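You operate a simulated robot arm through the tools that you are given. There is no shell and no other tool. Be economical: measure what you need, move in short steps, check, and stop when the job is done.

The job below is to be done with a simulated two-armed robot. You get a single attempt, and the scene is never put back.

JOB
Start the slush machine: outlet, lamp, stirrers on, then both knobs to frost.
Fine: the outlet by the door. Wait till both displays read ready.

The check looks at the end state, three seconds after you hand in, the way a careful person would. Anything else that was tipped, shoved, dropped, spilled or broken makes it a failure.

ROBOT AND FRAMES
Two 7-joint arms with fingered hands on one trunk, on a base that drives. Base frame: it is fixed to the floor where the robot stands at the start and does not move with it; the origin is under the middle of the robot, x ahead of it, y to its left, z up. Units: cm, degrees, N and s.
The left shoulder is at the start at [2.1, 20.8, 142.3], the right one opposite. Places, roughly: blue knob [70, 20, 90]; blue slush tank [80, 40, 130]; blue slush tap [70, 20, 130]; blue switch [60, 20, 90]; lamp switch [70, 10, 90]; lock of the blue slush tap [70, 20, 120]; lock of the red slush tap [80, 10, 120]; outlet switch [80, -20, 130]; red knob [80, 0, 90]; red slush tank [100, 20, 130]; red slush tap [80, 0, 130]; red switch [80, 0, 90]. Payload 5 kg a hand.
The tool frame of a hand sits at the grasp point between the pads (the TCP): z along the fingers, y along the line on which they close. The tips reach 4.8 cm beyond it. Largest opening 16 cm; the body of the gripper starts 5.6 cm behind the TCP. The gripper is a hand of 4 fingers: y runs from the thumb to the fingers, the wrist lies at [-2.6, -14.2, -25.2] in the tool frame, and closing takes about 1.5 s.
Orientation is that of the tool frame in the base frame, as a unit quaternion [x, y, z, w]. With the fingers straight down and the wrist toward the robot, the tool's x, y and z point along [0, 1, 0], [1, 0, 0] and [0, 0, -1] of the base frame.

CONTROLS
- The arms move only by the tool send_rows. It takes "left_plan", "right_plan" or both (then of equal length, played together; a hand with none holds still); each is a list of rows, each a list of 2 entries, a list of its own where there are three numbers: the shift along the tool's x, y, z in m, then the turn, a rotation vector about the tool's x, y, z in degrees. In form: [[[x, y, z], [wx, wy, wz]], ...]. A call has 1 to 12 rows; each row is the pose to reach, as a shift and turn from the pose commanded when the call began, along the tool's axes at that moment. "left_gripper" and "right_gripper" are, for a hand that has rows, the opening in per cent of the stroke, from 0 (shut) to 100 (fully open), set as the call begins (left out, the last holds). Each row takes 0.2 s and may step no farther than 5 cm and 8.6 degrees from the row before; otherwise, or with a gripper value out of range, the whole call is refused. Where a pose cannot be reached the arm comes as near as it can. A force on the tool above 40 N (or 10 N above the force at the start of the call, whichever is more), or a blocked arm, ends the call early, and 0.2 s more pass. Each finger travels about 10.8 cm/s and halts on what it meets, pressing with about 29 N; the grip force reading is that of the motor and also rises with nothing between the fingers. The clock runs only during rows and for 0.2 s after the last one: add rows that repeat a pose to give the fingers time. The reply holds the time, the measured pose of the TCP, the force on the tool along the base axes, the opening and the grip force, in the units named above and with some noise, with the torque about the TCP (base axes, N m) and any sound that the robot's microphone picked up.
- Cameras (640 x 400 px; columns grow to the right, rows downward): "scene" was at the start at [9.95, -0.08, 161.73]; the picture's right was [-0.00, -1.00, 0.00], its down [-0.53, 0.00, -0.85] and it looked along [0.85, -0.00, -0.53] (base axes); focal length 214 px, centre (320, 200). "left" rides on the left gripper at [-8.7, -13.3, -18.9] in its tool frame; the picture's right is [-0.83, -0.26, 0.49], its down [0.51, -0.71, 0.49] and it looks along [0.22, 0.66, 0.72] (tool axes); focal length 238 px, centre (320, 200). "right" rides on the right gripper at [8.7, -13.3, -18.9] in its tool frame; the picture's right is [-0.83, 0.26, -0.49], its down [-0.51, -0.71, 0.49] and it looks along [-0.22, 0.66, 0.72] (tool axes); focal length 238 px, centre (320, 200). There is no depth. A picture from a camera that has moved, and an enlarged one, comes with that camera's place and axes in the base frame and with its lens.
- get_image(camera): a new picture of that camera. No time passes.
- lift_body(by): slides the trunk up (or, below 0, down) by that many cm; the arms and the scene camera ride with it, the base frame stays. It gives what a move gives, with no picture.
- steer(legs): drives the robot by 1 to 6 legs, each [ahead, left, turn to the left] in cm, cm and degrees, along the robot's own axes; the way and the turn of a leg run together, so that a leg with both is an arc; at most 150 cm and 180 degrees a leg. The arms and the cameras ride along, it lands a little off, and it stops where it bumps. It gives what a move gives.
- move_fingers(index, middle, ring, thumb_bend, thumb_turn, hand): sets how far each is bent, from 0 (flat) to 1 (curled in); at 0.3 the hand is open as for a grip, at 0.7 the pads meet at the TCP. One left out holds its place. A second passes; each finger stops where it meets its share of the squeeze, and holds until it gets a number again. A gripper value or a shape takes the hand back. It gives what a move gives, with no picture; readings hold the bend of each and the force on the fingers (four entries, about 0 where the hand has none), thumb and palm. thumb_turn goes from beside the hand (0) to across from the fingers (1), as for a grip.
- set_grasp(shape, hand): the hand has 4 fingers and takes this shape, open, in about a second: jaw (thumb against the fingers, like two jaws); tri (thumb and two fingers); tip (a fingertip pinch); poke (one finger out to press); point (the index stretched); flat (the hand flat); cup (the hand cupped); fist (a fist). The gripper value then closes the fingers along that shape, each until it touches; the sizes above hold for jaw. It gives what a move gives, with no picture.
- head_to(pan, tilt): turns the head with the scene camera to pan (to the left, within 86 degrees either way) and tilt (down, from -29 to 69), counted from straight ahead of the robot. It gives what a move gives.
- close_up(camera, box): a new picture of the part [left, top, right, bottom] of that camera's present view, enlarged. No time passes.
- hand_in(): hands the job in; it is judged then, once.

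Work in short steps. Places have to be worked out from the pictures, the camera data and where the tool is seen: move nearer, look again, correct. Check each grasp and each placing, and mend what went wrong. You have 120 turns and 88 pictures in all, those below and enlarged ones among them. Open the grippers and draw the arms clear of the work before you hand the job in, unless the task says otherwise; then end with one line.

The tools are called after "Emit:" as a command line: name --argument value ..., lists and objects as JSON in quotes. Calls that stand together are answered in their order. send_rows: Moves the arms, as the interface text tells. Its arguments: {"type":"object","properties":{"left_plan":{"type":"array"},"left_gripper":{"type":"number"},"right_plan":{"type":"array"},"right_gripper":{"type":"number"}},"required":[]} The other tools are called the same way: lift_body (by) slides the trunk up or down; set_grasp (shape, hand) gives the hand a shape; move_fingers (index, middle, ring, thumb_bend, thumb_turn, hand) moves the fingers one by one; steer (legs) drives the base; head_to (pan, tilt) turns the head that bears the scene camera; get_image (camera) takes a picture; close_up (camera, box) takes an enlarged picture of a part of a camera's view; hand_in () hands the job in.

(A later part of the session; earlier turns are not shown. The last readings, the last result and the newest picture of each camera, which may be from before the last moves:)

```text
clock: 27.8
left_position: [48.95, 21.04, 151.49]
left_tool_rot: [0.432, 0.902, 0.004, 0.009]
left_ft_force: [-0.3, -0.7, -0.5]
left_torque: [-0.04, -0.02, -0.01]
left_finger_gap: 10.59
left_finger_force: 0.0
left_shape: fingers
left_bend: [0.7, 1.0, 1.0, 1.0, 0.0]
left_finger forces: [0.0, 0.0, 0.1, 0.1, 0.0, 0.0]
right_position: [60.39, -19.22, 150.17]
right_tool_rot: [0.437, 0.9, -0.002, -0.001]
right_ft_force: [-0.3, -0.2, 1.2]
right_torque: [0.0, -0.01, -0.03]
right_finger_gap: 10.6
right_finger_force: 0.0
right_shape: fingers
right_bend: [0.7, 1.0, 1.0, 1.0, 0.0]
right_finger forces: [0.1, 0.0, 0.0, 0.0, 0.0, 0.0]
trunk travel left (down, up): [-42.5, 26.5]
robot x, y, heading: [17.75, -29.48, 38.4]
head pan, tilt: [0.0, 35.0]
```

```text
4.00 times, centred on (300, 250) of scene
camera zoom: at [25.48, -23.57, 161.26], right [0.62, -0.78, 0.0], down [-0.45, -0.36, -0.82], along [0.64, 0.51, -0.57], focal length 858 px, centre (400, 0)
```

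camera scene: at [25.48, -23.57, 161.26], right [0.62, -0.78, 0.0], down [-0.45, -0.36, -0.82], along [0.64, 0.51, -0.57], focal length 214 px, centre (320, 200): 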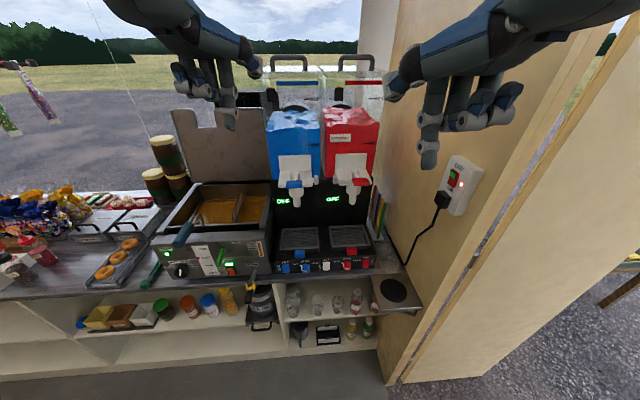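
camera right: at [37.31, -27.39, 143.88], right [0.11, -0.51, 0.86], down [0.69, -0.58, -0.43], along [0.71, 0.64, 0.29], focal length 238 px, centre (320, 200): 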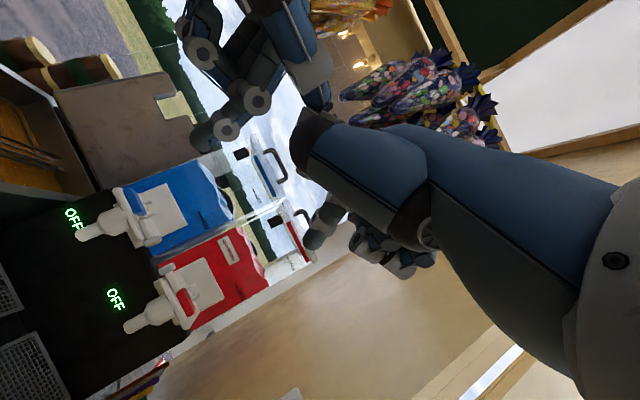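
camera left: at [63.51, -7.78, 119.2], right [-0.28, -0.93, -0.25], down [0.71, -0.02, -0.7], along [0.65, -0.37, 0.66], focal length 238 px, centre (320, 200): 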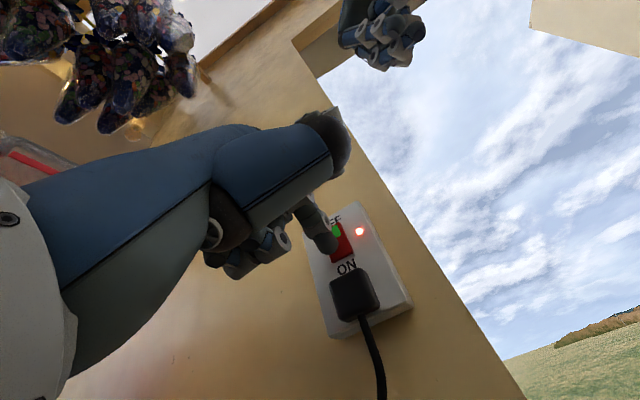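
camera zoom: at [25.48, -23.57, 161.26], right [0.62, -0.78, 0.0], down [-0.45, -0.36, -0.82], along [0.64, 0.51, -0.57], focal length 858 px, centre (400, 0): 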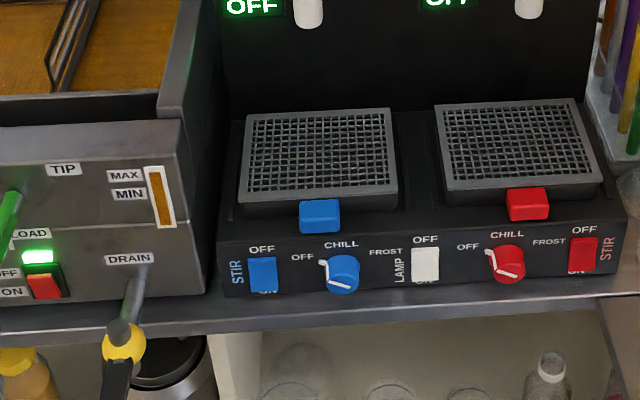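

Excellent view now: each switch has ON at the bottom; knobs point to OFF with FROST to the right. Lamp switch ≈ [72.1,10.2,87.4]. I bring the left hand down in front of it, pitched 45°, stopping ~12 cm short and above.

Emit:
send_rows --left_plan '[[[-0.019, -0.003, 0.045], [0, 0, 0]], [[-0.038, -0.006, 0.09], [0, 0, 0]], [[-0.057, -0.0095, 0.135], [-6, 0.25, -0.6]], [[-0.076, -0.0127, 0.18], [-12, 0.5, -1.2]], [[-0.095, -0.016, 0.225], [-18, 0.75, -1.8]], [[-0.114, -0.019, 0.27], [-24, 1.0, -2.4]], [[-0.133, -0.022, 0.315], [-30, 1.25, -3.0]], [[-0.152, -0.025, 0.36], [-36, 1.5, -3.6]], [[-0.171, -0.0285, 0.405], [-42, 1.75, -4.2]], [[-0.19, -0.032, 0.45], [-44.9, 1.9, -4.5]], [[-0.209, -0.035, 0.495], [-44.9, 1.9, -4.5]], [[-0.228, -0.038, 0.54], [-44.9, 1.9, -4.5]]]'

Emit:
get_image --camera "scene"

Emit:
get_image --camera "left"

```text
clock: 30.4
left_position: [61.34, 0.9, 97.62]
left_tool_rot: [0.362, 0.847, 0.356, 0.16]
left_ft_force: [0.0, 0.4, 0.3]
left_torque: [-0.05, 0.02, -0.03]
left_finger_gap: 10.62
left_finger_force: 0.0
left_shape: fingers
left_bend: [0.7, 1.0, 1.0, 1.0, 0.0]
left_finger forces: [0.0, 0.0, 0.0, 0.1, 0.1, 0.0]
right_position: [60.58, -19.22, 149.99]
right_tool_rot: [0.437, 0.9, -0.001, -0.001]
right_ft_force: [0.4, -0.4, 0.5]
right_torque: [0.0, 0.03, -0.03]
right_finger_gap: 10.61
right_finger_force: 0.1
right_shape: fingers
right_bend: [0.7, 1.0, 1.0, 1.0, 0.0]
right_finger forces: [0.0, 0.1, 0.1, 0.0, 0.0, 0.0]
trunk travel left (down, up): [-42.5, 26.5]
robot x, y, heading: [18.07, -29.52, 38.3]
head pan, tilt: [0.0, 35.0]
```

```text
59 pictures are left
camera scene: at [25.6, -23.6, 161.25], right [0.62, -0.79, 0.0], down [-0.45, -0.36, -0.82], along [0.64, 0.51, -0.57], focal length 214 px, centre (320, 200)
```

scene: 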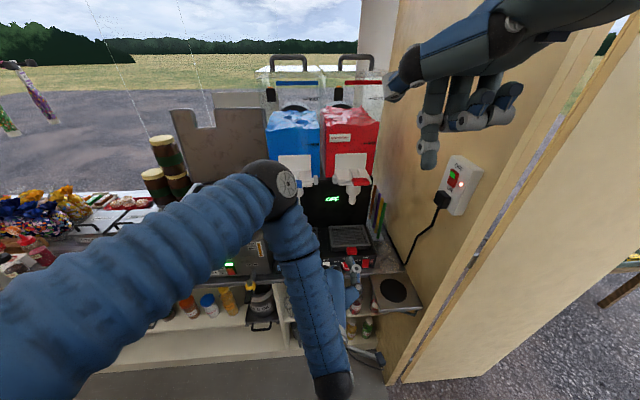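

```text
58 pictures are left
camera left: at [50.82, -21.01, 101.53], right [0.7, -0.5, -0.51], down [-0.44, 0.26, -0.86], along [0.56, 0.83, -0.04], focal length 238 px, centre (320, 200)
```

left: 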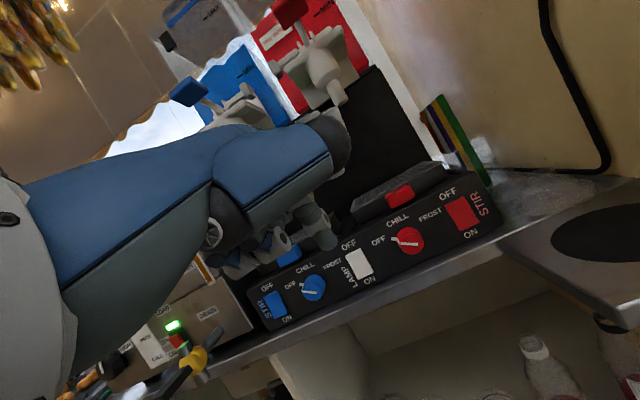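

Lamp rocker re-measured at [72.1,10.4,87.8], tip ≈ [64.5,2.1,94.4]. I close in to ~2.5 cm in front of its lower half and look.

Emit:
send_rows --left_plan '[[[0.003, 0.002, 0.04], [0, 0, 0]], [[0.006, 0.004, 0.08], [0, 0, 0]], [[0.008, 0.007, 0.113], [0, 0, 0]], [[0.008, 0.007, 0.113], [0, 0, 0]]]'

Emit:
close_up --camera "left" --box '[200, 150, 440, 330]'

```text
clock: 31.4
left_position: [67.14, 7.38, 90.6]
left_tool_rot: [0.361, 0.847, 0.355, 0.16]
left_ft_force: [-0.9, -0.5, -0.3]
left_torque: [0.0, 0.04, -0.01]
left_finger_gap: 10.66
left_finger_force: 0.4
left_shape: fingers
left_bend: [0.7, 1.0, 1.0, 1.0, 0.0]
left_finger forces: [0.8, 0.0, 0.1, 0.0, 0.0, 0.1]
right_position: [60.48, -19.23, 150.09]
right_tool_rot: [0.437, 0.9, -0.001, 0.0]
right_ft_force: [0.1, -0.6, -0.3]
right_torque: [-0.01, -0.01, -0.02]
right_finger_gap: 10.61
right_finger_force: 0.1
right_shape: fingers
right_bend: [0.7, 1.0, 1.0, 1.0, 0.0]
right_finger forces: [0.1, 0.1, 0.0, 0.1, 0.0, 0.1]
trunk travel left (down, up): [-42.5, 26.5]
robot x, y, heading: [17.89, -29.98, 38.2]
head pan, tilt: [0.0, 35.0]
```

```text
2.22 times, centred on (320, 240) of left
camera zoom: at [56.55, -14.55, 94.4], right [0.7, -0.5, -0.51], down [-0.44, 0.26, -0.86], along [0.56, 0.83, -0.04], focal length 530 px, centre (320, 111)
```

zoom: 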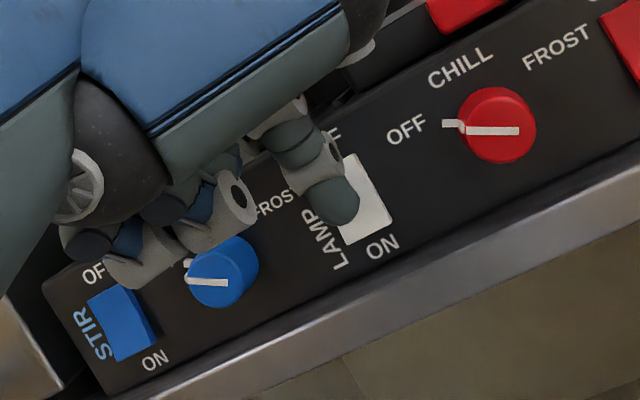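

The tip is well aligned, but the curled middle/ring knuckles hang near the blue knob. I back off 4 cm and roll the hand 40° about the forward axis, keeping the tip in place, so those knuckles rise clear.

Emit:
send_rows --left_plan '[[[0, -0.028, -0.028], [0, 0, 0]], [[-0.005, -0.03, -0.026], [0, 5.66, 5.66]], [[-0.01, -0.032, -0.024], [0, 11.32, 11.32]], [[-0.016, -0.034, -0.022], [0, 16.98, 16.98]], [[-0.021, -0.036, -0.02], [0, 22.64, 22.64]], [[-0.0265, -0.037, -0.0197], [0, 28.3, 28.3]], [[-0.0265, -0.037, -0.0197], [0, 28.3, 28.3]]]'

Emit:
get_image --camera "left"

Emit:
close_up --camera "scene" --box '[240, 200, 400, 300]'

```text
clock: 33.0
left_position: [66.05, 2.51, 89.19]
left_tool_rot: [0.46, 0.747, 0.459, -0.141]
left_ft_force: [-1.3, -1.0, -0.2]
left_torque: [0.0, 0.0, -0.03]
left_finger_gap: 10.59
left_finger_force: 0.1
left_shape: fingers
left_bend: [0.7, 1.0, 1.0, 1.0, 0.0]
left_finger forces: [0.0, 0.1, 0.0, 0.0, 0.1, 0.0]
right_position: [60.47, -19.28, 150.07]
right_tool_rot: [0.437, 0.899, -0.001, 0.0]
right_ft_force: [0.3, 0.6, -1.0]
right_torque: [-0.02, -0.04, 0.0]
right_finger_gap: 10.58
right_finger_force: 0.0
right_shape: fingers
right_bend: [0.7, 1.0, 1.0, 1.0, 0.0]
right_finger forces: [0.0, 0.0, 0.0, 0.0, 0.0, 0.1]
trunk travel left (down, up): [-42.5, 26.5]
robot x, y, heading: [17.87, -29.35, 38.2]
head pan, tilt: [0.0, 35.0]
```

```text
56 pictures are left
camera left: at [55.94, -19.76, 86.56], right [0.34, -0.11, -0.93], down [-0.75, 0.57, -0.34], along [0.57, 0.81, 0.11], focal length 238 px, centre (320, 200)
```

left: 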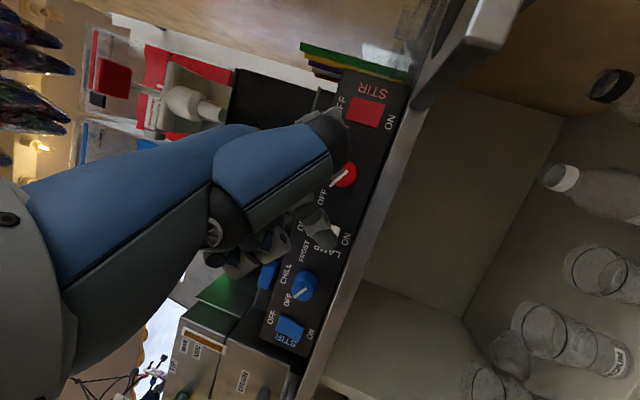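

```text
4.00 times, centred on (320, 250) of scene
camera zoom: at [25.54, -23.59, 161.25], right [0.62, -0.78, 0.0], down [-0.45, -0.36, -0.82], along [0.64, 0.51, -0.57], focal length 858 px, centre (320, 0)
```

zoom: 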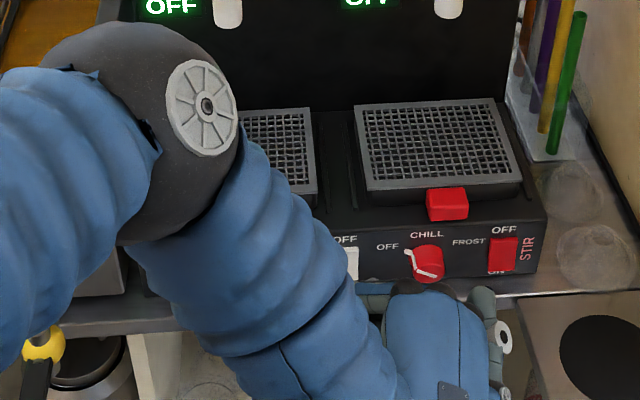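

Knuckles are now clear of the knob. I zoom the hand camera to measure the tip against the lamp switch before pushing.

Emit:
close_up --camera "left" --box '[240, 180, 400, 280]'

```text
4.00 times, centred on (320, 230) of left
camera zoom: at [55.94, -19.76, 86.56], right [0.34, -0.11, -0.93], down [-0.75, 0.57, -0.34], along [0.57, 0.81, 0.11], focal length 953 px, centre (320, 80)
```

zoom: 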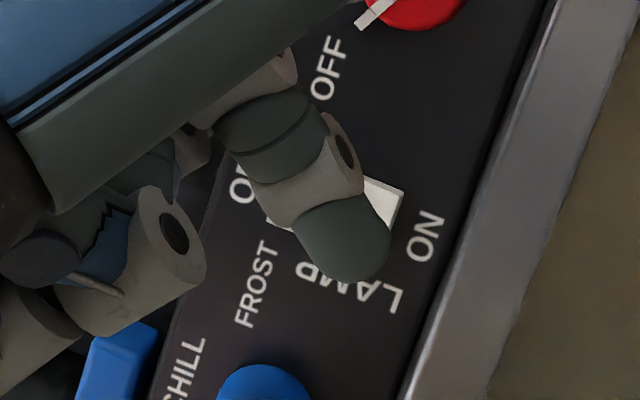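

Tip end ≈ [67.8,4.9,86.3]; the switch's lower half is ~6.6 cm ahead, 1 cm to the left. I advance and push along the panel normal in small increments.

Emit:
send_rows --left_plan '[[[0.0046, 0.016, 0.019], [0, 0, 0]], [[0.0092, 0.0323, 0.0385], [0, 0, 0]], [[0.0092, 0.0393, 0.0456], [0, 0, 0]], [[0.0092, 0.0428, 0.0492], [0, 0, 0]], [[0.0092, 0.0463, 0.0527], [0, 0, 0]], [[0.0092, 0.0498, 0.0563], [0, 0, 0]], [[0.0092, 0.0533, 0.0598], [0, 0, 0]]]'

Emit:
close_up --camera "left" --box '[240, 180, 400, 280]'

```text
clock: 34.4
left_position: [70.29, 7.62, 88.9]
left_tool_rot: [0.464, 0.747, 0.455, -0.14]
left_ft_force: [-19.2, -16.0, 4.2]
left_torque: [0.03, -0.23, -0.92]
left_finger_gap: 11.51
left_finger_force: 12.4
left_shape: fingers
left_bend: [0.71, 1.0, 1.0, 1.0, 0.0]
left_finger forces: [16.5, 0.1, 0.0, 0.1, 8.3, 0.0]
right_position: [60.45, -19.35, 150.15]
right_tool_rot: [0.436, 0.9, -0.001, -0.001]
right_ft_force: [0.9, 1.1, -0.1]
right_torque: [-0.13, 0.11, 0.01]
right_finger_gap: 10.63
right_finger_force: 0.1
right_shape: fingers
right_bend: [0.7, 1.0, 1.0, 1.0, 0.0]
right_finger forces: [0.0, 0.0, 0.0, 0.1, 0.1, 0.0]
trunk travel left (down, up): [-42.5, 26.5]
robot x, y, heading: [17.93, -29.33, 38.2]
head pan, tilt: [0.0, 35.0]
stopped in row 7 (left hand): the force on the tool passed its limit at 43 N (the readings are from after the stop); the commanded pose is now the measured one
```

```text
4.00 times, centred on (320, 230) of left
camera zoom: at [60.09, -14.49, 86.56], right [0.33, -0.12, -0.94], down [-0.75, 0.57, -0.34], along [0.58, 0.81, 0.1], focal length 953 px, centre (320, 80)
```

zoom: 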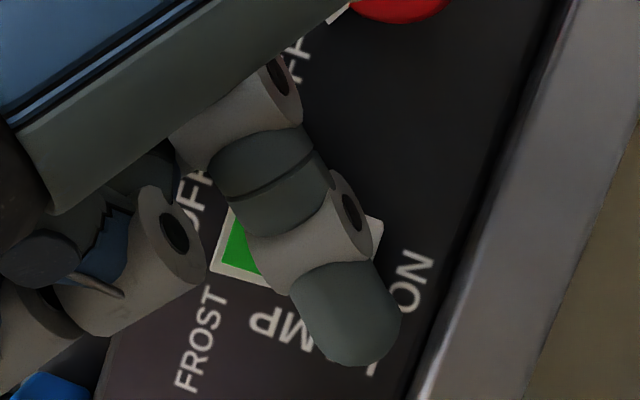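

The lamp switch shows green (on), but the thumb reads 8 N – it touched something on the right. I back straight off and check.

Emit:
send_rows --left_plan '[[[0, -0.021, -0.021], [0, 0, 0]], [[0, -0.045, -0.045], [0, 0, 0]], [[0, -0.07, -0.07], [0, 0, 0]], [[0, -0.07, -0.07], [0, 0, 0]]]'

Emit:
get_image --camera "left"

Emit:
close_up --camera "scene" --box '[240, 180, 400, 280]'

```text
clock: 35.4
left_position: [63.36, 1.31, 89.17]
left_tool_rot: [0.462, 0.747, 0.457, -0.14]
left_ft_force: [0.1, -0.1, -0.1]
left_torque: [0.01, 0.0, -0.02]
left_finger_gap: 10.6
left_finger_force: 0.0
left_shape: fingers
left_bend: [0.7, 1.0, 1.0, 1.0, 0.0]
left_finger forces: [0.1, 0.1, 0.1, 0.0, 0.1, 0.1]
right_position: [60.52, -19.34, 150.12]
right_tool_rot: [0.437, 0.9, -0.001, -0.001]
right_ft_force: [0.4, 1.1, 0.6]
right_torque: [0.0, 0.01, 0.03]
right_finger_gap: 10.61
right_finger_force: 0.0
right_shape: fingers
right_bend: [0.7, 1.0, 1.0, 1.0, 0.0]
right_finger forces: [0.1, 0.1, 0.1, 0.0, 0.0, 0.0]
trunk travel left (down, up): [-42.5, 26.5]
robot x, y, heading: [17.99, -29.67, 38.4]
head pan, tilt: [0.0, 35.0]
```

```text
52 pictures are left
camera left: at [53.15, -20.95, 86.66], right [0.34, -0.11, -0.93], down [-0.75, 0.57, -0.34], along [0.57, 0.81, 0.11], focal length 238 px, centre (320, 200)
```

left: 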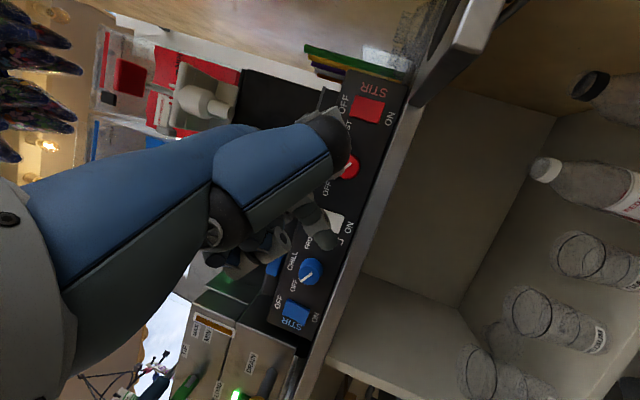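

```text
4.00 times, centred on (320, 230) of scene
camera zoom: at [25.58, -23.59, 161.25], right [0.62, -0.79, 0.0], down [-0.45, -0.36, -0.82], along [0.64, 0.51, -0.57], focal length 858 px, centre (320, 80)
```

zoom: 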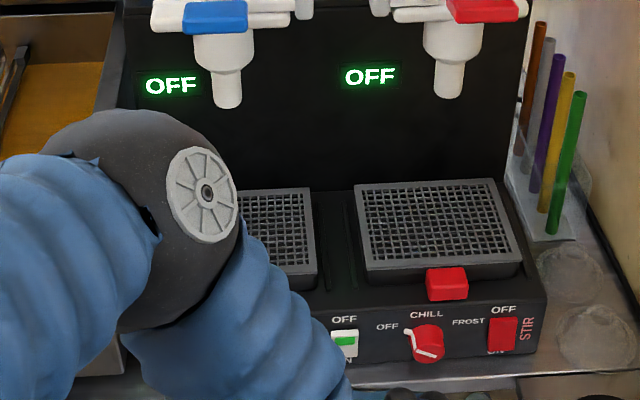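

Lamp is on (green window), tray and red knob unchanged. Now I shift the hand 16 cm left, at stand-off, to face the blue stir switch, and check.

Emit:
send_rows --left_plan '[[[0.031, -0.019, 0.019], [0, 0, 0]], [[0.062, -0.0375, 0.038], [0, 0, 0]], [[0.093, -0.056, 0.057], [0, 0, 0]], [[0.123, -0.075, 0.076], [0, 0, 0]], [[0.123, -0.075, 0.076], [0, 0, 0]]]'

Emit:
get_image --camera "left"

Emit:
get_image --camera "scene"

```text
clock: 36.6
left_position: [52.02, 12.99, 88.7]
left_tool_rot: [0.462, 0.747, 0.457, -0.141]
left_ft_force: [-0.1, -0.4, 0.7]
left_torque: [0.03, 0.01, 0.06]
left_finger_gap: 10.58
left_finger_force: 0.0
left_shape: fingers
left_bend: [0.7, 1.0, 1.0, 1.0, 0.0]
left_finger forces: [0.1, 0.0, 0.0, 0.1, 0.1, 0.1]
right_position: [60.55, -19.36, 150.05]
right_tool_rot: [0.436, 0.9, -0.001, 0.0]
right_ft_force: [0.6, -0.5, 0.9]
right_torque: [0.05, 0.0, 0.01]
right_finger_gap: 10.59
right_finger_force: 0.0
right_shape: fingers
right_bend: [0.7, 1.0, 1.0, 1.0, 0.0]
right_finger forces: [0.0, 0.1, 0.0, 0.0, 0.0, 0.0]
trunk travel left (down, up): [-42.5, 26.5]
robot x, y, heading: [18.09, -29.68, 38.2]
head pan, tilt: [0.0, 35.0]
```

```text
50 pictures are left
camera left: at [41.93, -9.3, 86.11], right [0.34, -0.11, -0.93], down [-0.75, 0.57, -0.34], along [0.57, 0.81, 0.11], focal length 238 px, centre (320, 200)
```

left: 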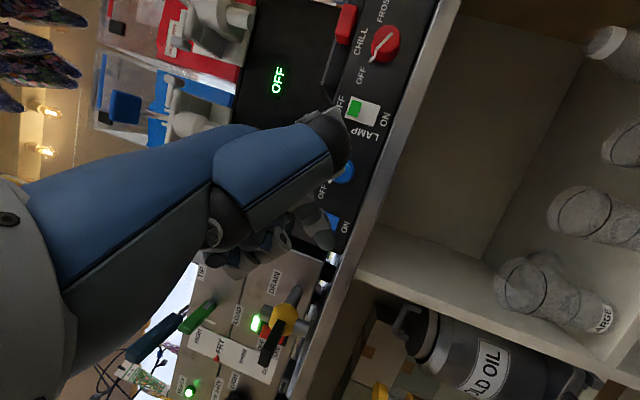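

```text
49 pictures are left
camera scene: at [25.57, -23.74, 161.25], right [0.62, -0.79, 0.0], down [-0.45, -0.35, -0.82], along [0.64, 0.51, -0.57], focal length 214 px, centre (320, 200)
```

scene: 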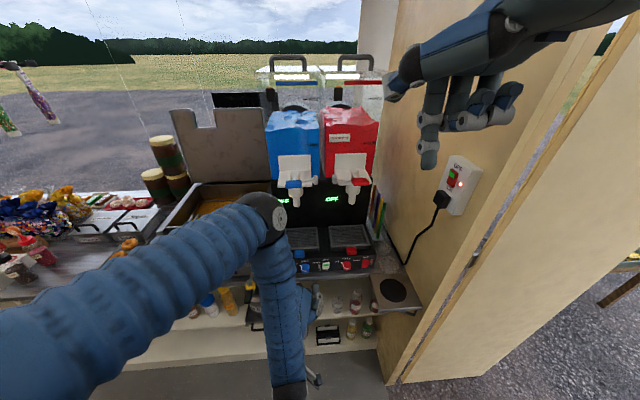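

Tip ≈ [53.8,15.4,85.8]; blue switch ≈ [61,22.3,87.3], lined up. I push forward along the normal until contact force.

Emit:
send_rows --left_plan '[[[0.004, 0.03, 0.027], [0, 0, 0]], [[0.0048, 0.0545, 0.0516], [0, 0, 0]], [[0.0048, 0.065, 0.062], [0, 0, 0]], [[0.0048, 0.0686, 0.0658], [0, 0, 0]], [[0.0048, 0.072, 0.0694], [0, 0, 0]], [[0.0048, 0.0756, 0.073], [0, 0, 0]], [[0.0048, 0.079, 0.0765], [0, 0, 0]]]'

Emit:
get_image --camera "left"

```text
clock: 38.0
left_position: [59.12, 19.86, 88.64]
left_tool_rot: [0.466, 0.747, 0.452, -0.141]
left_ft_force: [-20.2, -17.4, 5.7]
left_torque: [0.01, -0.27, -0.97]
left_finger_gap: 11.5
left_finger_force: 12.9
left_shape: fingers
left_bend: [0.71, 1.0, 1.0, 1.0, 0.0]
left_finger forces: [17.0, 0.1, 0.0, 0.0, 8.7, 0.0]
right_position: [60.41, -19.37, 150.03]
right_tool_rot: [0.437, 0.9, -0.001, 0.0]
right_ft_force: [1.1, 1.2, 0.2]
right_torque: [-0.14, 0.13, -0.01]
right_finger_gap: 10.59
right_finger_force: 0.0
right_shape: fingers
right_bend: [0.7, 1.0, 1.0, 1.0, 0.0]
right_finger forces: [0.0, 0.0, 0.0, 0.0, 0.1, 0.0]
trunk travel left (down, up): [-42.5, 26.5]
robot x, y, heading: [17.5, -29.8, 38.2]
head pan, tilt: [0.0, 35.0]
stopped in row 7 (left hand): the force on the tool passed its limit at 43 N (the readings are from after the stop); the commanded pose is now the measured one
```

```text
48 pictures are left
camera left: at [48.84, -2.32, 86.41], right [0.33, -0.12, -0.94], down [-0.75, 0.57, -0.34], along [0.58, 0.81, 0.1], focal length 238 px, centre (320, 200)
```

left: 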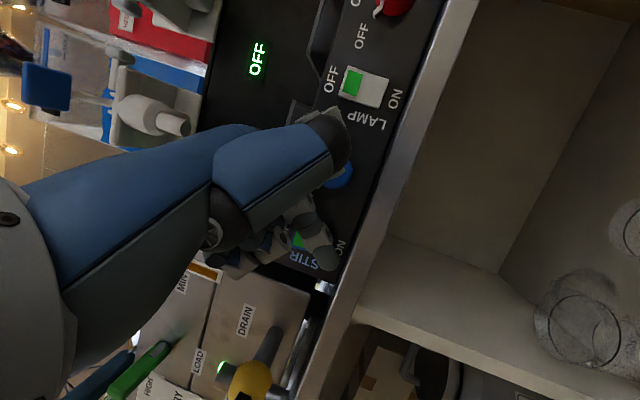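

Blue stir shows green. I back the left hand off, and then bring the right hand down toward the red stir switch (its other fingers lie on the wall side, away from the red tray tab).

Emit:
send_rows --left_plan '[[[0, -0.021, -0.021], [0, 0, 0]], [[0, -0.045, -0.045], [0, 0, 0]], [[0, -0.075, -0.075], [0, 0, 0]], [[0.01, -0.1, -0.1], [0, 0, 0]]]'

Emit:
close_up --camera "scene" --box '[240, 180, 400, 280]'

```text
clock: 39.0
left_position: [49.82, 11.5, 89.15]
left_tool_rot: [0.465, 0.747, 0.453, -0.14]
left_ft_force: [-0.1, -0.6, -0.5]
left_torque: [-0.03, 0.01, -0.02]
left_finger_gap: 10.6
left_finger_force: 0.1
left_shape: fingers
left_bend: [0.7, 1.0, 1.0, 1.0, 0.0]
left_finger forces: [0.0, 0.0, 0.0, 0.0, 0.0, 0.0]
left hand out of reach, approached as far as the arm can: row 4
right_position: [60.43, -19.24, 150.11]
right_tool_rot: [0.437, 0.899, -0.001, 0.0]
right_ft_force: [0.7, -0.5, 0.0]
right_torque: [-0.02, 0.01, -0.03]
right_finger_gap: 10.61
right_finger_force: 0.2
right_shape: fingers
right_bend: [0.7, 1.0, 1.0, 1.0, 0.0]
right_finger forces: [0.0, 0.0, 0.0, 0.0, 0.1, 0.1]
trunk travel left (down, up): [-42.5, 26.5]
robot x, y, heading: [17.89, -29.88, 38.6]
head pan, tilt: [0.0, 35.0]
```

```text
4.00 times, centred on (320, 230) of scene
camera zoom: at [25.48, -23.65, 161.26], right [0.62, -0.79, 0.0], down [-0.45, -0.36, -0.82], along [0.64, 0.51, -0.57], focal length 858 px, centre (320, 80)
```

zoom: 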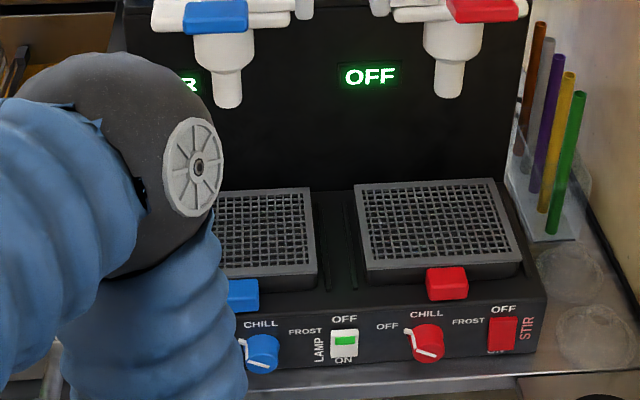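

Blue display now reads STIR. Right hand: descend straight down in free space, pitching 45° forward, then a little forward.

Emit:
send_rows --right_plan '[[[0, 0, 0.047], [-4, 0.2, -0.4]], [[0, 0, 0.094], [-8, 0.35, -0.8]], [[0, 0, 0.141], [-13, 0.55, -1.3]], [[0, 0, 0.188], [-18, 0.75, -1.8]], [[0, 0, 0.235], [-23, 1.0, -2.3]], [[0, 0.005, 0.282], [-28, 1.2, -2.8]], [[0, 0.015, 0.329], [-33, 1.4, -3.3]], [[0, 0.03, 0.374], [-38, 1.6, -3.8]], [[0, 0.045, 0.42], [-42, 1.8, -4.2]], [[0, 0.06, 0.465], [-44.9, 1.9, -4.5]], [[0, 0.075, 0.5], [-44.9, 1.9, -4.5]], [[0, 0.08, 0.53], [-44.9, 1.9, -4.5]]]'

Emit:
get_image --camera "right"

Emit:
get_image --camera "scene"

```text
clock: 41.6
left_position: [49.85, 11.5, 89.19]
left_tool_rot: [0.465, 0.747, 0.453, -0.141]
left_ft_force: [0.8, -1.4, 0.4]
left_torque: [0.01, 0.04, 0.06]
left_finger_gap: 10.63
left_finger_force: 0.0
left_shape: fingers
left_bend: [0.7, 1.0, 1.0, 1.0, 0.0]
left_finger forces: [0.0, 0.0, 0.0, 0.0, 0.0, 0.0]
right_position: [65.51, -6.05, 98.14]
right_tool_rot: [0.381, 0.848, 0.324, 0.173]
right_ft_force: [0.3, 0.7, 0.2]
right_torque: [0.0, 0.08, 0.09]
right_finger_gap: 10.6
right_finger_force: 0.0
right_shape: fingers
right_bend: [0.7, 1.0, 1.0, 1.0, 0.0]
right_finger forces: [0.1, 0.0, 0.1, 0.1, 0.0, 0.1]
right hand out of reach, approached as far as the arm can: row 2, 3, 4, 5, 6, 7, 8, 9, 10, 11, 12
trunk travel left (down, up): [-42.5, 26.5]
robot x, y, heading: [18.04, -29.47, 38.5]
head pan, tilt: [0.0, 35.0]
```

```text
46 pictures are left
camera right: at [42.51, -14.01, 102.51], right [0.42, -0.71, 0.57], down [0.21, -0.53, -0.82], along [0.88, 0.46, -0.07], focal length 238 px, centre (320, 200)
```

right: 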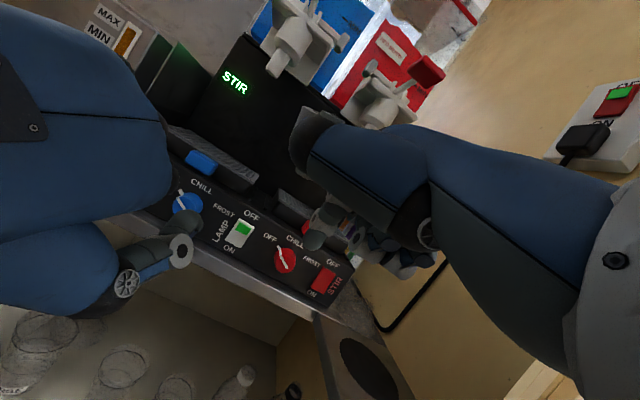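

```text
45 pictures are left
camera scene: at [25.65, -23.69, 161.24], right [0.62, -0.79, 0.0], down [-0.45, -0.36, -0.82], along [0.64, 0.51, -0.57], focal length 214 px, centre (320, 200)
```

scene: 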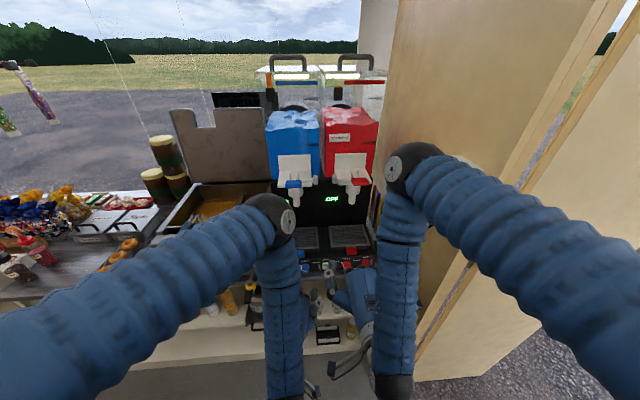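

The right hand stopped short of its commanded spot (out-of-reach rows). A null row tells me which pose it holds as commanded.

Emit:
send_rows --right_plan '[[[0, 0, 0], [0, 0, 0]]]'

```text
clock: 42.0
left_position: [49.72, 11.48, 89.24]
left_tool_rot: [0.465, 0.747, 0.453, -0.142]
left_ft_force: [0.3, 0.7, -0.2]
left_torque: [0.0, -0.01, 0.02]
left_finger_gap: 10.59
left_finger_force: 0.1
left_shape: fingers
left_bend: [0.7, 1.0, 1.0, 1.0, 0.0]
left_finger forces: [0.0, 0.0, 0.0, 0.0, 0.0, 0.0]
right_position: [65.36, -6.0, 98.24]
right_tool_rot: [0.382, 0.848, 0.324, 0.173]
right_ft_force: [-0.3, -0.6, -0.1]
right_torque: [0.0, 0.04, -0.01]
right_finger_gap: 10.61
right_finger_force: 0.0
right_shape: fingers
right_bend: [0.7, 1.0, 1.0, 1.0, 0.0]
right_finger forces: [0.0, 0.1, 0.0, 0.0, 0.0, 0.0]
trunk travel left (down, up): [-42.5, 26.5]
robot x, y, heading: [17.66, -29.75, 38.1]
head pan, tilt: [0.0, 35.0]
```

Commanded equals measured. Red switch re-measured [84,-2.1,87.2]; I move to face it about 8 cm in front.

Emit:
send_rows --right_plan '[[[-0.035, -0.005, 0.015], [0, 0, 0]], [[-0.07, -0.01, 0.04], [0, 0, 0]], [[-0.1, -0.015, 0.075], [0, 0, 0]], [[-0.102, -0.018, 0.104], [0, 0, 0]], [[-0.102, -0.018, 0.104], [0, 0, 0]]]'

Emit:
get_image --camera "right"

Emit:
get_image --camera "scene"

```text
clock: 43.2
left_position: [49.64, 11.42, 89.27]
left_tool_rot: [0.466, 0.747, 0.453, -0.14]
left_ft_force: [0.2, -0.5, 0.3]
left_torque: [0.02, 0.04, 0.02]
left_finger_gap: 10.61
left_finger_force: 0.1
left_shape: fingers
left_bend: [0.7, 1.0, 1.0, 1.0, 0.0]
left_finger forces: [0.0, 0.1, 0.0, 0.1, 0.0, 0.0]
right_position: [73.18, -5.27, 90.87]
right_tool_rot: [0.398, 0.841, 0.304, 0.204]
right_ft_force: [0.9, -0.1, -0.6]
right_torque: [0.01, -0.02, 0.0]
right_finger_gap: 10.58
right_finger_force: 0.0
right_shape: fingers
right_bend: [0.7, 1.0, 1.0, 1.0, 0.0]
right_finger forces: [0.1, 0.1, 0.0, 0.0, 0.1, 0.0]
right hand out of reach, approached as far as the arm can: row 1, 2, 3, 4, 5
trunk travel left (down, up): [-42.5, 26.5]
robot x, y, heading: [17.9, -30.08, 38.4]
head pan, tilt: [0.0, 35.0]
```

```text
44 pictures are left
camera right: at [49.75, -11.55, 94.9], right [0.36, -0.7, 0.61], down [0.2, -0.58, -0.79], along [0.91, 0.41, -0.06], focal length 238 px, centre (320, 200)
```

right: 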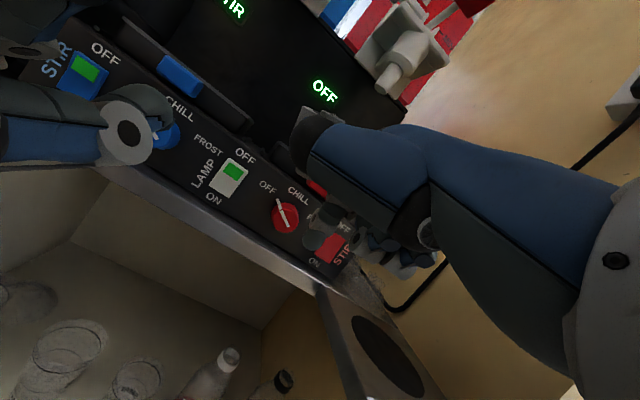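

```text
43 pictures are left
camera scene: at [25.46, -23.7, 161.26], right [0.62, -0.79, 0.0], down [-0.45, -0.36, -0.82], along [0.64, 0.51, -0.57], focal length 214 px, centre (320, 200)
```

scene: 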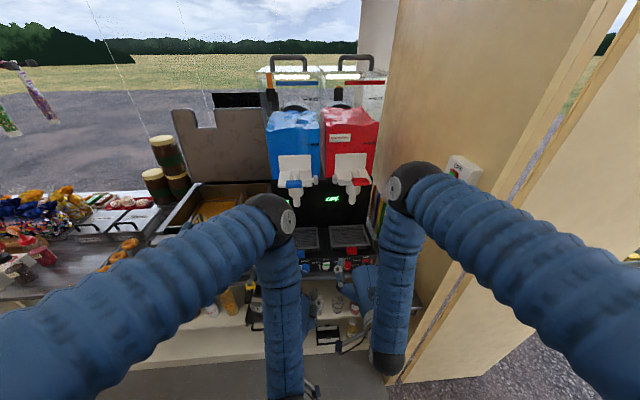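

The right arm can't go further right from here; a 5 cm sideways base shift to the right solves it (elbow has ~12 cm to the wall).

Emit:
steer --legs '[[0, -4.3, 0]]'

Emit:
close_up --camera "right" --box '[220, 150, 420, 300]'

```text
clock: 44.1
left_position: [52.58, 8.07, 89.22]
left_tool_rot: [0.465, 0.747, 0.454, -0.141]
left_ft_force: [0.7, -2.0, 0.6]
left_torque: [0.05, 0.06, 0.17]
left_finger_gap: 10.6
left_finger_force: 0.1
left_shape: fingers
left_bend: [0.7, 1.0, 1.0, 1.0, 0.0]
left_finger forces: [0.0, 0.1, 0.0, 0.1, 0.0, 0.0]
right_position: [76.12, -8.76, 90.91]
right_tool_rot: [0.398, 0.841, 0.304, 0.204]
right_ft_force: [1.6, -1.1, -1.2]
right_torque: [0.12, 0.06, 0.19]
right_finger_gap: 10.6
right_finger_force: 0.0
right_shape: fingers
right_bend: [0.7, 1.0, 1.0, 1.0, 0.0]
right_finger forces: [0.0, 0.1, 0.1, 0.1, 0.1, 0.1]
trunk travel left (down, up): [-42.5, 26.5]
robot x, y, heading: [20.89, -33.1, 38.4]
head pan, tilt: [0.0, 35.0]
```

```text
2.67 times, centred on (320, 225) of right
camera zoom: at [52.6, -15.11, 94.89], right [0.36, -0.7, 0.61], down [0.2, -0.58, -0.79], along [0.91, 0.41, -0.06], focal length 636 px, centre (320, 133)
```

zoom: 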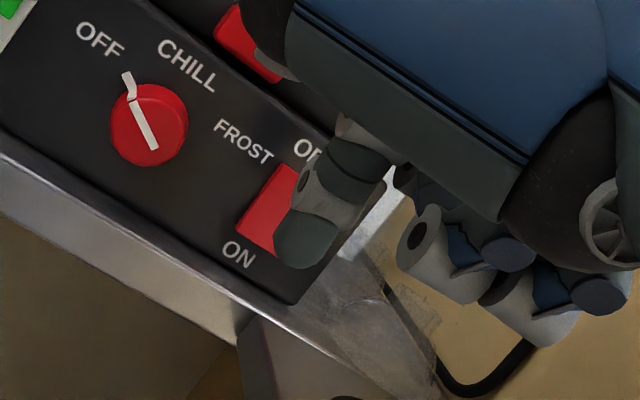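

Tip ≈ [77.9,-6,87.7], lower half of the red switch 7 cm ahead and 1 cm lower. I push along the normal.

Emit:
send_rows --right_plan '[[[0, 0.0185, 0.032], [0, 0, 0]], [[0.0025, 0.037, 0.0487], [0, 0, 0]], [[0.003, 0.0407, 0.052], [0, 0, 0]], [[0.0035, 0.0444, 0.0553], [0, 0, 0]], [[0.004, 0.0481, 0.0586], [0, 0, 0]], [[0.0045, 0.0518, 0.062], [0, 0, 0]], [[0.005, 0.0555, 0.0653], [0, 0, 0]], [[0.0055, 0.0592, 0.0686], [0, 0, 0]]]'

Emit:
close_up --camera "right" --box '[220, 150, 420, 300]'

```text
clock: 45.9
left_position: [52.33, 7.77, 89.37]
left_tool_rot: [0.465, 0.747, 0.454, -0.139]
left_ft_force: [0.0, 0.0, -0.5]
left_torque: [0.0, 0.03, 0.01]
left_finger_gap: 10.6
left_finger_force: 0.1
left_shape: fingers
left_bend: [0.7, 1.0, 1.0, 1.0, 0.0]
left_finger forces: [0.1, 0.0, 0.0, 0.0, 0.0, 0.0]
right_position: [82.32, -3.67, 90.28]
right_tool_rot: [0.397, 0.841, 0.305, 0.205]
right_ft_force: [-20.7, -19.0, 21.1]
right_torque: [0.13, -0.47, 0.01]
right_finger_gap: 12.0
right_finger_force: 18.2
right_shape: fingers
right_bend: [0.71, 1.0, 1.0, 1.0, 0.0]
right_finger forces: [15.6, 21.0, 0.0, 0.1, 0.0, 0.0]
trunk travel left (down, up): [-42.5, 26.5]
robot x, y, heading: [20.37, -33.29, 38.4]
head pan, tilt: [0.0, 35.0]
stopped in row 8 (right hand): the force on the tool passed its limit at 44 N (the readings are from after the stop); the commanded pose is now the measured one
```

```text
2.67 times, centred on (320, 225) of right
camera zoom: at [58.82, -9.84, 94.02], right [0.36, -0.7, 0.62], down [0.21, -0.58, -0.78], along [0.91, 0.41, -0.06], focal length 636 px, centre (320, 133)
```

zoom: 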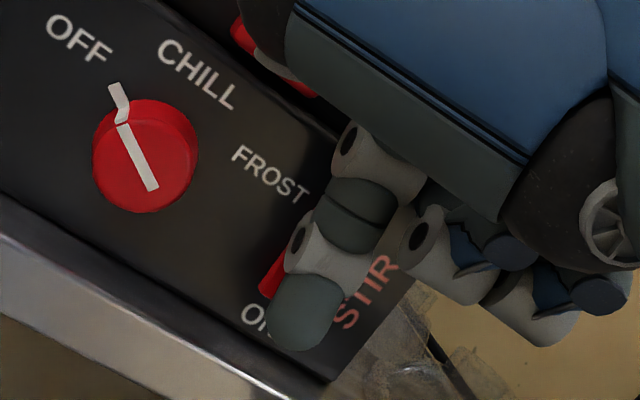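

Index and middle both report contact. I back off and see whether the switch flipped.

Emit:
send_rows --right_plan '[[[-0.002, -0.015, -0.013], [0, 0, 0]], [[-0.005, -0.04, -0.036], [0, 0, 0]], [[-0.009, -0.065, -0.059], [0, 0, 0]], [[-0.009, -0.065, -0.059], [0, 0, 0]]]'

Emit:
close_up --camera "right" --box '[220, 150, 420, 300]'

```text
clock: 46.9
left_position: [52.49, 8.0, 89.17]
left_tool_rot: [0.465, 0.748, 0.453, -0.14]
left_ft_force: [0.0, 0.2, 0.5]
left_torque: [-0.01, -0.02, -0.03]
left_finger_gap: 10.63
left_finger_force: 0.1
left_shape: fingers
left_bend: [0.7, 1.0, 1.0, 1.0, 0.0]
left_finger forces: [0.1, 0.0, 0.1, 0.0, 0.1, 0.0]
right_position: [76.13, -9.15, 89.81]
right_tool_rot: [0.399, 0.841, 0.302, 0.208]
right_ft_force: [-0.1, 0.4, 0.0]
right_torque: [-0.02, 0.0, -0.01]
right_finger_gap: 10.6
right_finger_force: 0.0
right_shape: fingers
right_bend: [0.7, 1.0, 1.0, 1.0, 0.0]
right_finger forces: [0.1, 0.1, 0.0, 0.0, 0.0, 0.1]
trunk travel left (down, up): [-42.5, 26.5]
robot x, y, heading: [20.54, -33.41, 38.0]
head pan, tilt: [0.0, 35.0]
```

```text
2.67 times, centred on (320, 225) of right
camera zoom: at [52.61, -15.3, 93.84], right [0.35, -0.7, 0.62], down [0.21, -0.59, -0.78], along [0.91, 0.4, -0.06], focal length 636 px, centre (320, 133)
```

zoom: 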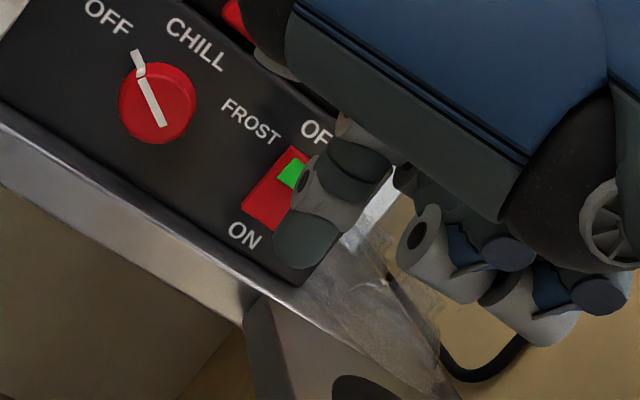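

Red stir is on (green window). Next the knobs: I'll pinch with the left hand. Set the "tip" shape at stand-off and inspect where its tips are, plus check the displays.

Emit:
set_grasp --hand "left" --shape "tip"

Emit:
close_up --camera "left" --box '[180, 100, 420, 300]'

Emit:
get_image --camera "scene"

```text
clock: 47.8
left_position: [52.42, 8.05, 89.25]
left_tool_rot: [0.466, 0.747, 0.453, -0.141]
left_ft_force: [0.1, -0.4, -0.3]
left_torque: [-0.01, 0.0, 0.0]
left_finger_gap: 16.0
left_finger_force: 0.1
left_shape: tip
left_bend: [0.3, 0.98, 0.99, 0.3, 0.98]
left_finger forces: [0.0, 0.0, 0.0, 0.0, 0.0, 0.0]
right_position: [76.05, -9.16, 89.92]
right_tool_rot: [0.398, 0.841, 0.302, 0.207]
right_ft_force: [0.0, 0.2, -0.2]
right_torque: [0.02, 0.01, 0.02]
right_finger_gap: 10.65
right_finger_force: 0.0
right_shape: fingers
right_bend: [0.7, 1.0, 1.0, 1.0, 0.0]
right_finger forces: [0.1, 0.0, 0.0, 0.0, 0.0, 0.0]
trunk travel left (down, up): [-42.5, 26.5]
robot x, y, heading: [20.68, -33.17, 38.5]
head pan, tilt: [0.0, 35.0]
```

```text
2.00 times, centred on (300, 200) of left
camera zoom: at [42.19, -14.14, 86.9], right [0.33, -0.12, -0.94], down [-0.75, 0.57, -0.34], along [0.58, 0.81, 0.1], focal length 477 px, centre (360, 200)
```

zoom: 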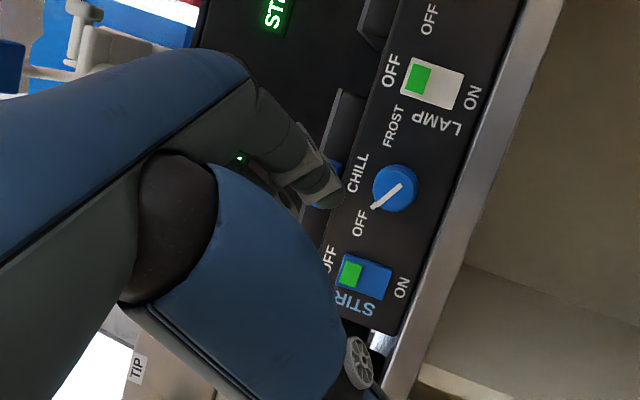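

```text
38 pictures are left
camera scene: at [28.19, -27.1, 161.25], right [0.62, -0.79, 0.0], down [-0.45, -0.36, -0.82], along [0.64, 0.51, -0.57], focal length 214 px, centre (320, 200)
```

scene: 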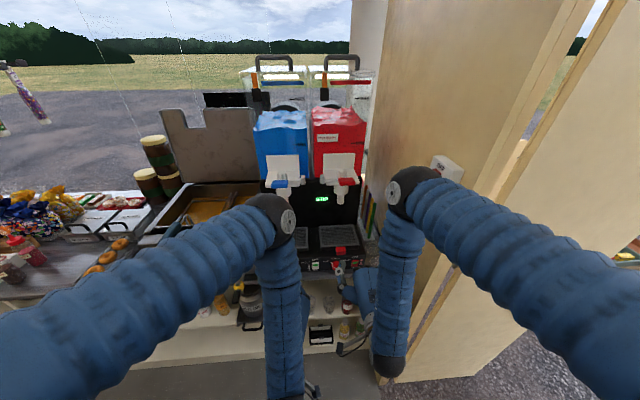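

The blue knob is measured at l≈-33.3, z≈88.5 (panel coordinates). I rotate the left hand so its fingers point straight into the panel with the closing axis near horizontal, staying ~8 cm in front, at half opening.

Emit:
send_rows --left_plan '[[[-0.004, 0.003, -0.0003], [-6.26, 1.77, 4.14]], [[-0.009, 0.006, -0.0006], [-12.5, 3.54, 8.29]], [[-0.013, 0.009, -0.001], [-18.8, 5.3, 12.4]], [[-0.017, 0.011, -0.001], [-25, 7.1, 16.6]], [[-0.021, 0.014, -0.0015], [-31.3, 8.9, 20.7]], [[-0.026, 0.017, -0.002], [-37.5, 10.6, 24.9]], [[-0.03, 0.02, -0.002], [-43.8, 12.4, 29]], [[-0.03, 0.02, -0.002], [-43.8, 12.4, 29]]]' --left_gripper 50

Emit:
get_image --camera "left"

Emit:
get_image --camera "scene"

```text
clock: 49.0
left_position: [62.72, 6.89, 90.07]
left_tool_rot: [0.604, 0.513, 0.594, -0.142]
left_ft_force: [0.6, -1.8, -0.3]
left_torque: [0.09, -0.02, 0.2]
left_finger_gap: 8.01
left_finger_force: 0.1
left_shape: tip
left_bend: [0.73, 0.98, 0.99, 0.69, 1.0]
left_finger forces: [0.1, 0.1, 0.1, 0.0, 0.1, 0.1]
left hand out of reach, approached as far as the arm can: row 1, 2, 3, 4, 5, 6
right_position: [76.13, -9.38, 89.85]
right_tool_rot: [0.398, 0.841, 0.302, 0.207]
right_ft_force: [-0.7, -0.8, -1.0]
right_torque: [0.09, -0.06, 0.09]
right_finger_gap: 10.59
right_finger_force: 0.1
right_shape: fingers
right_bend: [0.7, 1.0, 1.0, 1.0, 0.0]
right_finger forces: [0.0, 0.0, 0.0, 0.0, 0.0, 0.0]
trunk travel left (down, up): [-42.5, 26.5]
robot x, y, heading: [20.45, -33.22, 38.2]
head pan, tilt: [0.0, 35.0]
stopped in row 6 (left hand): the force on the tool passed its limit at 46 N (the readings are from after the stop); the commanded pose is now the measured one
```

```text
37 pictures are left
camera left: at [43.47, -5.96, 81.67], right [0.27, 0.12, -0.96], down [-0.39, 0.92, 0.0], along [0.88, 0.38, 0.29], focal length 238 px, centre (320, 200)
```

left: 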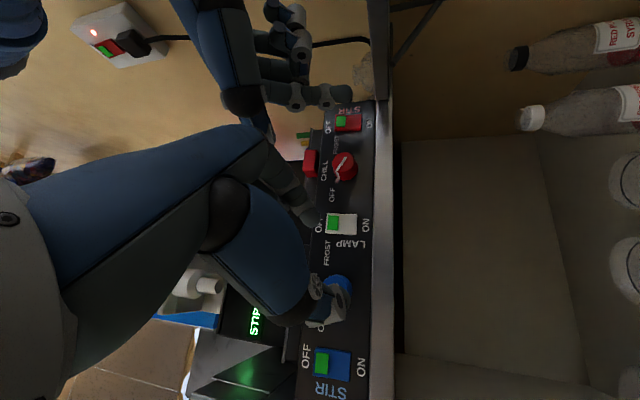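

```text
36 pictures are left
camera scene: at [28.33, -27.27, 161.24], right [0.62, -0.79, 0.0], down [-0.45, -0.35, -0.82], along [0.64, 0.51, -0.57], focal length 214 px, centre (320, 200)
```

scene: 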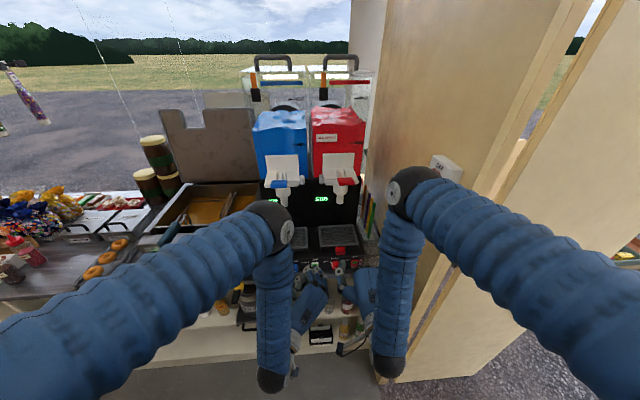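

The arm folded too tightly (robot too near the counter) and bumped. I should back the base; first I look left-rear and right-rear for room, and close up where the thumb is.

Emit:
close_up --camera "left" --box '[240, 130, 400, 370]'

Emit:
head_to --pan 86 --tilt 40

Emit:
get_image --camera "scene"

Emit:
head_to --pan 0 --tilt 40

```text
1.67 times, centred on (320, 250) of left
camera zoom: at [43.47, -5.96, 81.67], right [0.27, 0.12, -0.96], down [-0.39, 0.92, 0.0], along [0.88, 0.38, 0.29], focal length 397 px, centre (320, 117)
```

zoom: 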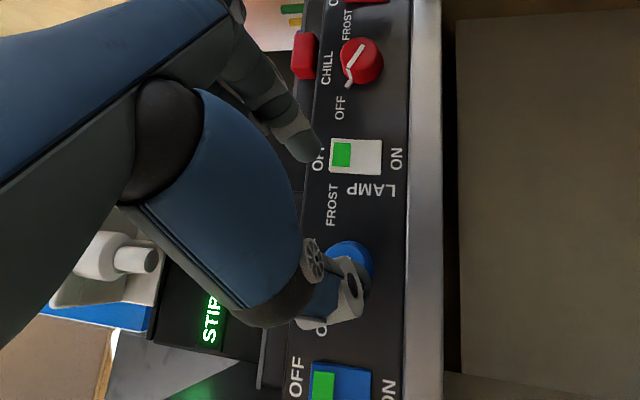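

```text
clock: 50.6
left_position: [62.73, 7.03, 90.28]
left_tool_rot: [0.602, 0.513, 0.596, -0.142]
left_ft_force: [-0.3, -0.1, 0.1]
left_torque: [0.01, -0.01, 0.01]
left_finger_gap: 8.0
left_finger_force: 0.1
left_shape: tip
left_bend: [0.73, 0.98, 0.99, 0.69, 1.0]
left_finger forces: [0.1, 0.0, 0.0, 0.0, 0.1, 0.1]
right_position: [75.98, -9.25, 89.84]
right_tool_rot: [0.399, 0.841, 0.302, 0.207]
right_ft_force: [-0.1, 0.0, 0.7]
right_torque: [0.02, 0.04, 0.01]
right_finger_gap: 10.61
right_finger_force: 0.0
right_shape: fingers
right_bend: [0.7, 1.0, 1.0, 1.0, 0.0]
right_finger forces: [0.0, 0.0, 0.0, 0.0, 0.0, 0.1]
trunk travel left (down, up): [-42.5, 26.5]
robot x, y, heading: [20.27, -33.24, 38.3]
head pan, tilt: [85.9, 40.0]
```

```text
34 pictures are left
camera scene: at [16.47, -25.53, 160.5], right [0.83, 0.56, 0.0], down [0.36, -0.53, -0.77], along [-0.43, 0.63, -0.64], focal length 214 px, centre (320, 200)
```

scene: 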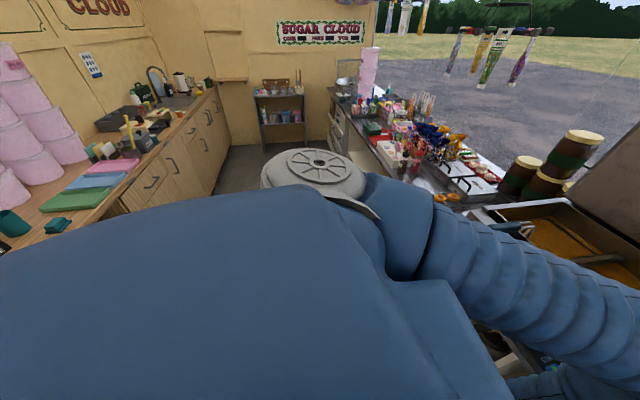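

```text
clock: 52.2
left_position: [62.76, 7.06, 90.41]
left_tool_rot: [0.602, 0.512, 0.596, -0.142]
left_ft_force: [-0.7, 0.0, 0.3]
left_torque: [0.0, 0.0, -0.01]
left_finger_gap: 8.02
left_finger_force: 0.1
left_shape: tip
left_bend: [0.73, 0.98, 0.99, 0.69, 1.0]
left_finger forces: [0.1, 0.0, 0.0, 0.0, 0.1, 0.0]
right_position: [76.06, -9.18, 89.88]
right_tool_rot: [0.399, 0.841, 0.302, 0.207]
right_ft_force: [0.2, 0.8, 0.9]
right_torque: [0.0, -0.02, -0.01]
right_finger_gap: 10.61
right_finger_force: 0.2
right_shape: fingers
right_bend: [0.7, 1.0, 1.0, 1.0, 0.0]
right_finger forces: [0.0, 0.1, 0.0, 0.0, 0.1, 0.0]
trunk travel left (down, up): [-42.5, 26.5]
robot x, y, heading: [20.71, -33.08, 38.1]
head pan, tilt: [0.0, 40.0]
```

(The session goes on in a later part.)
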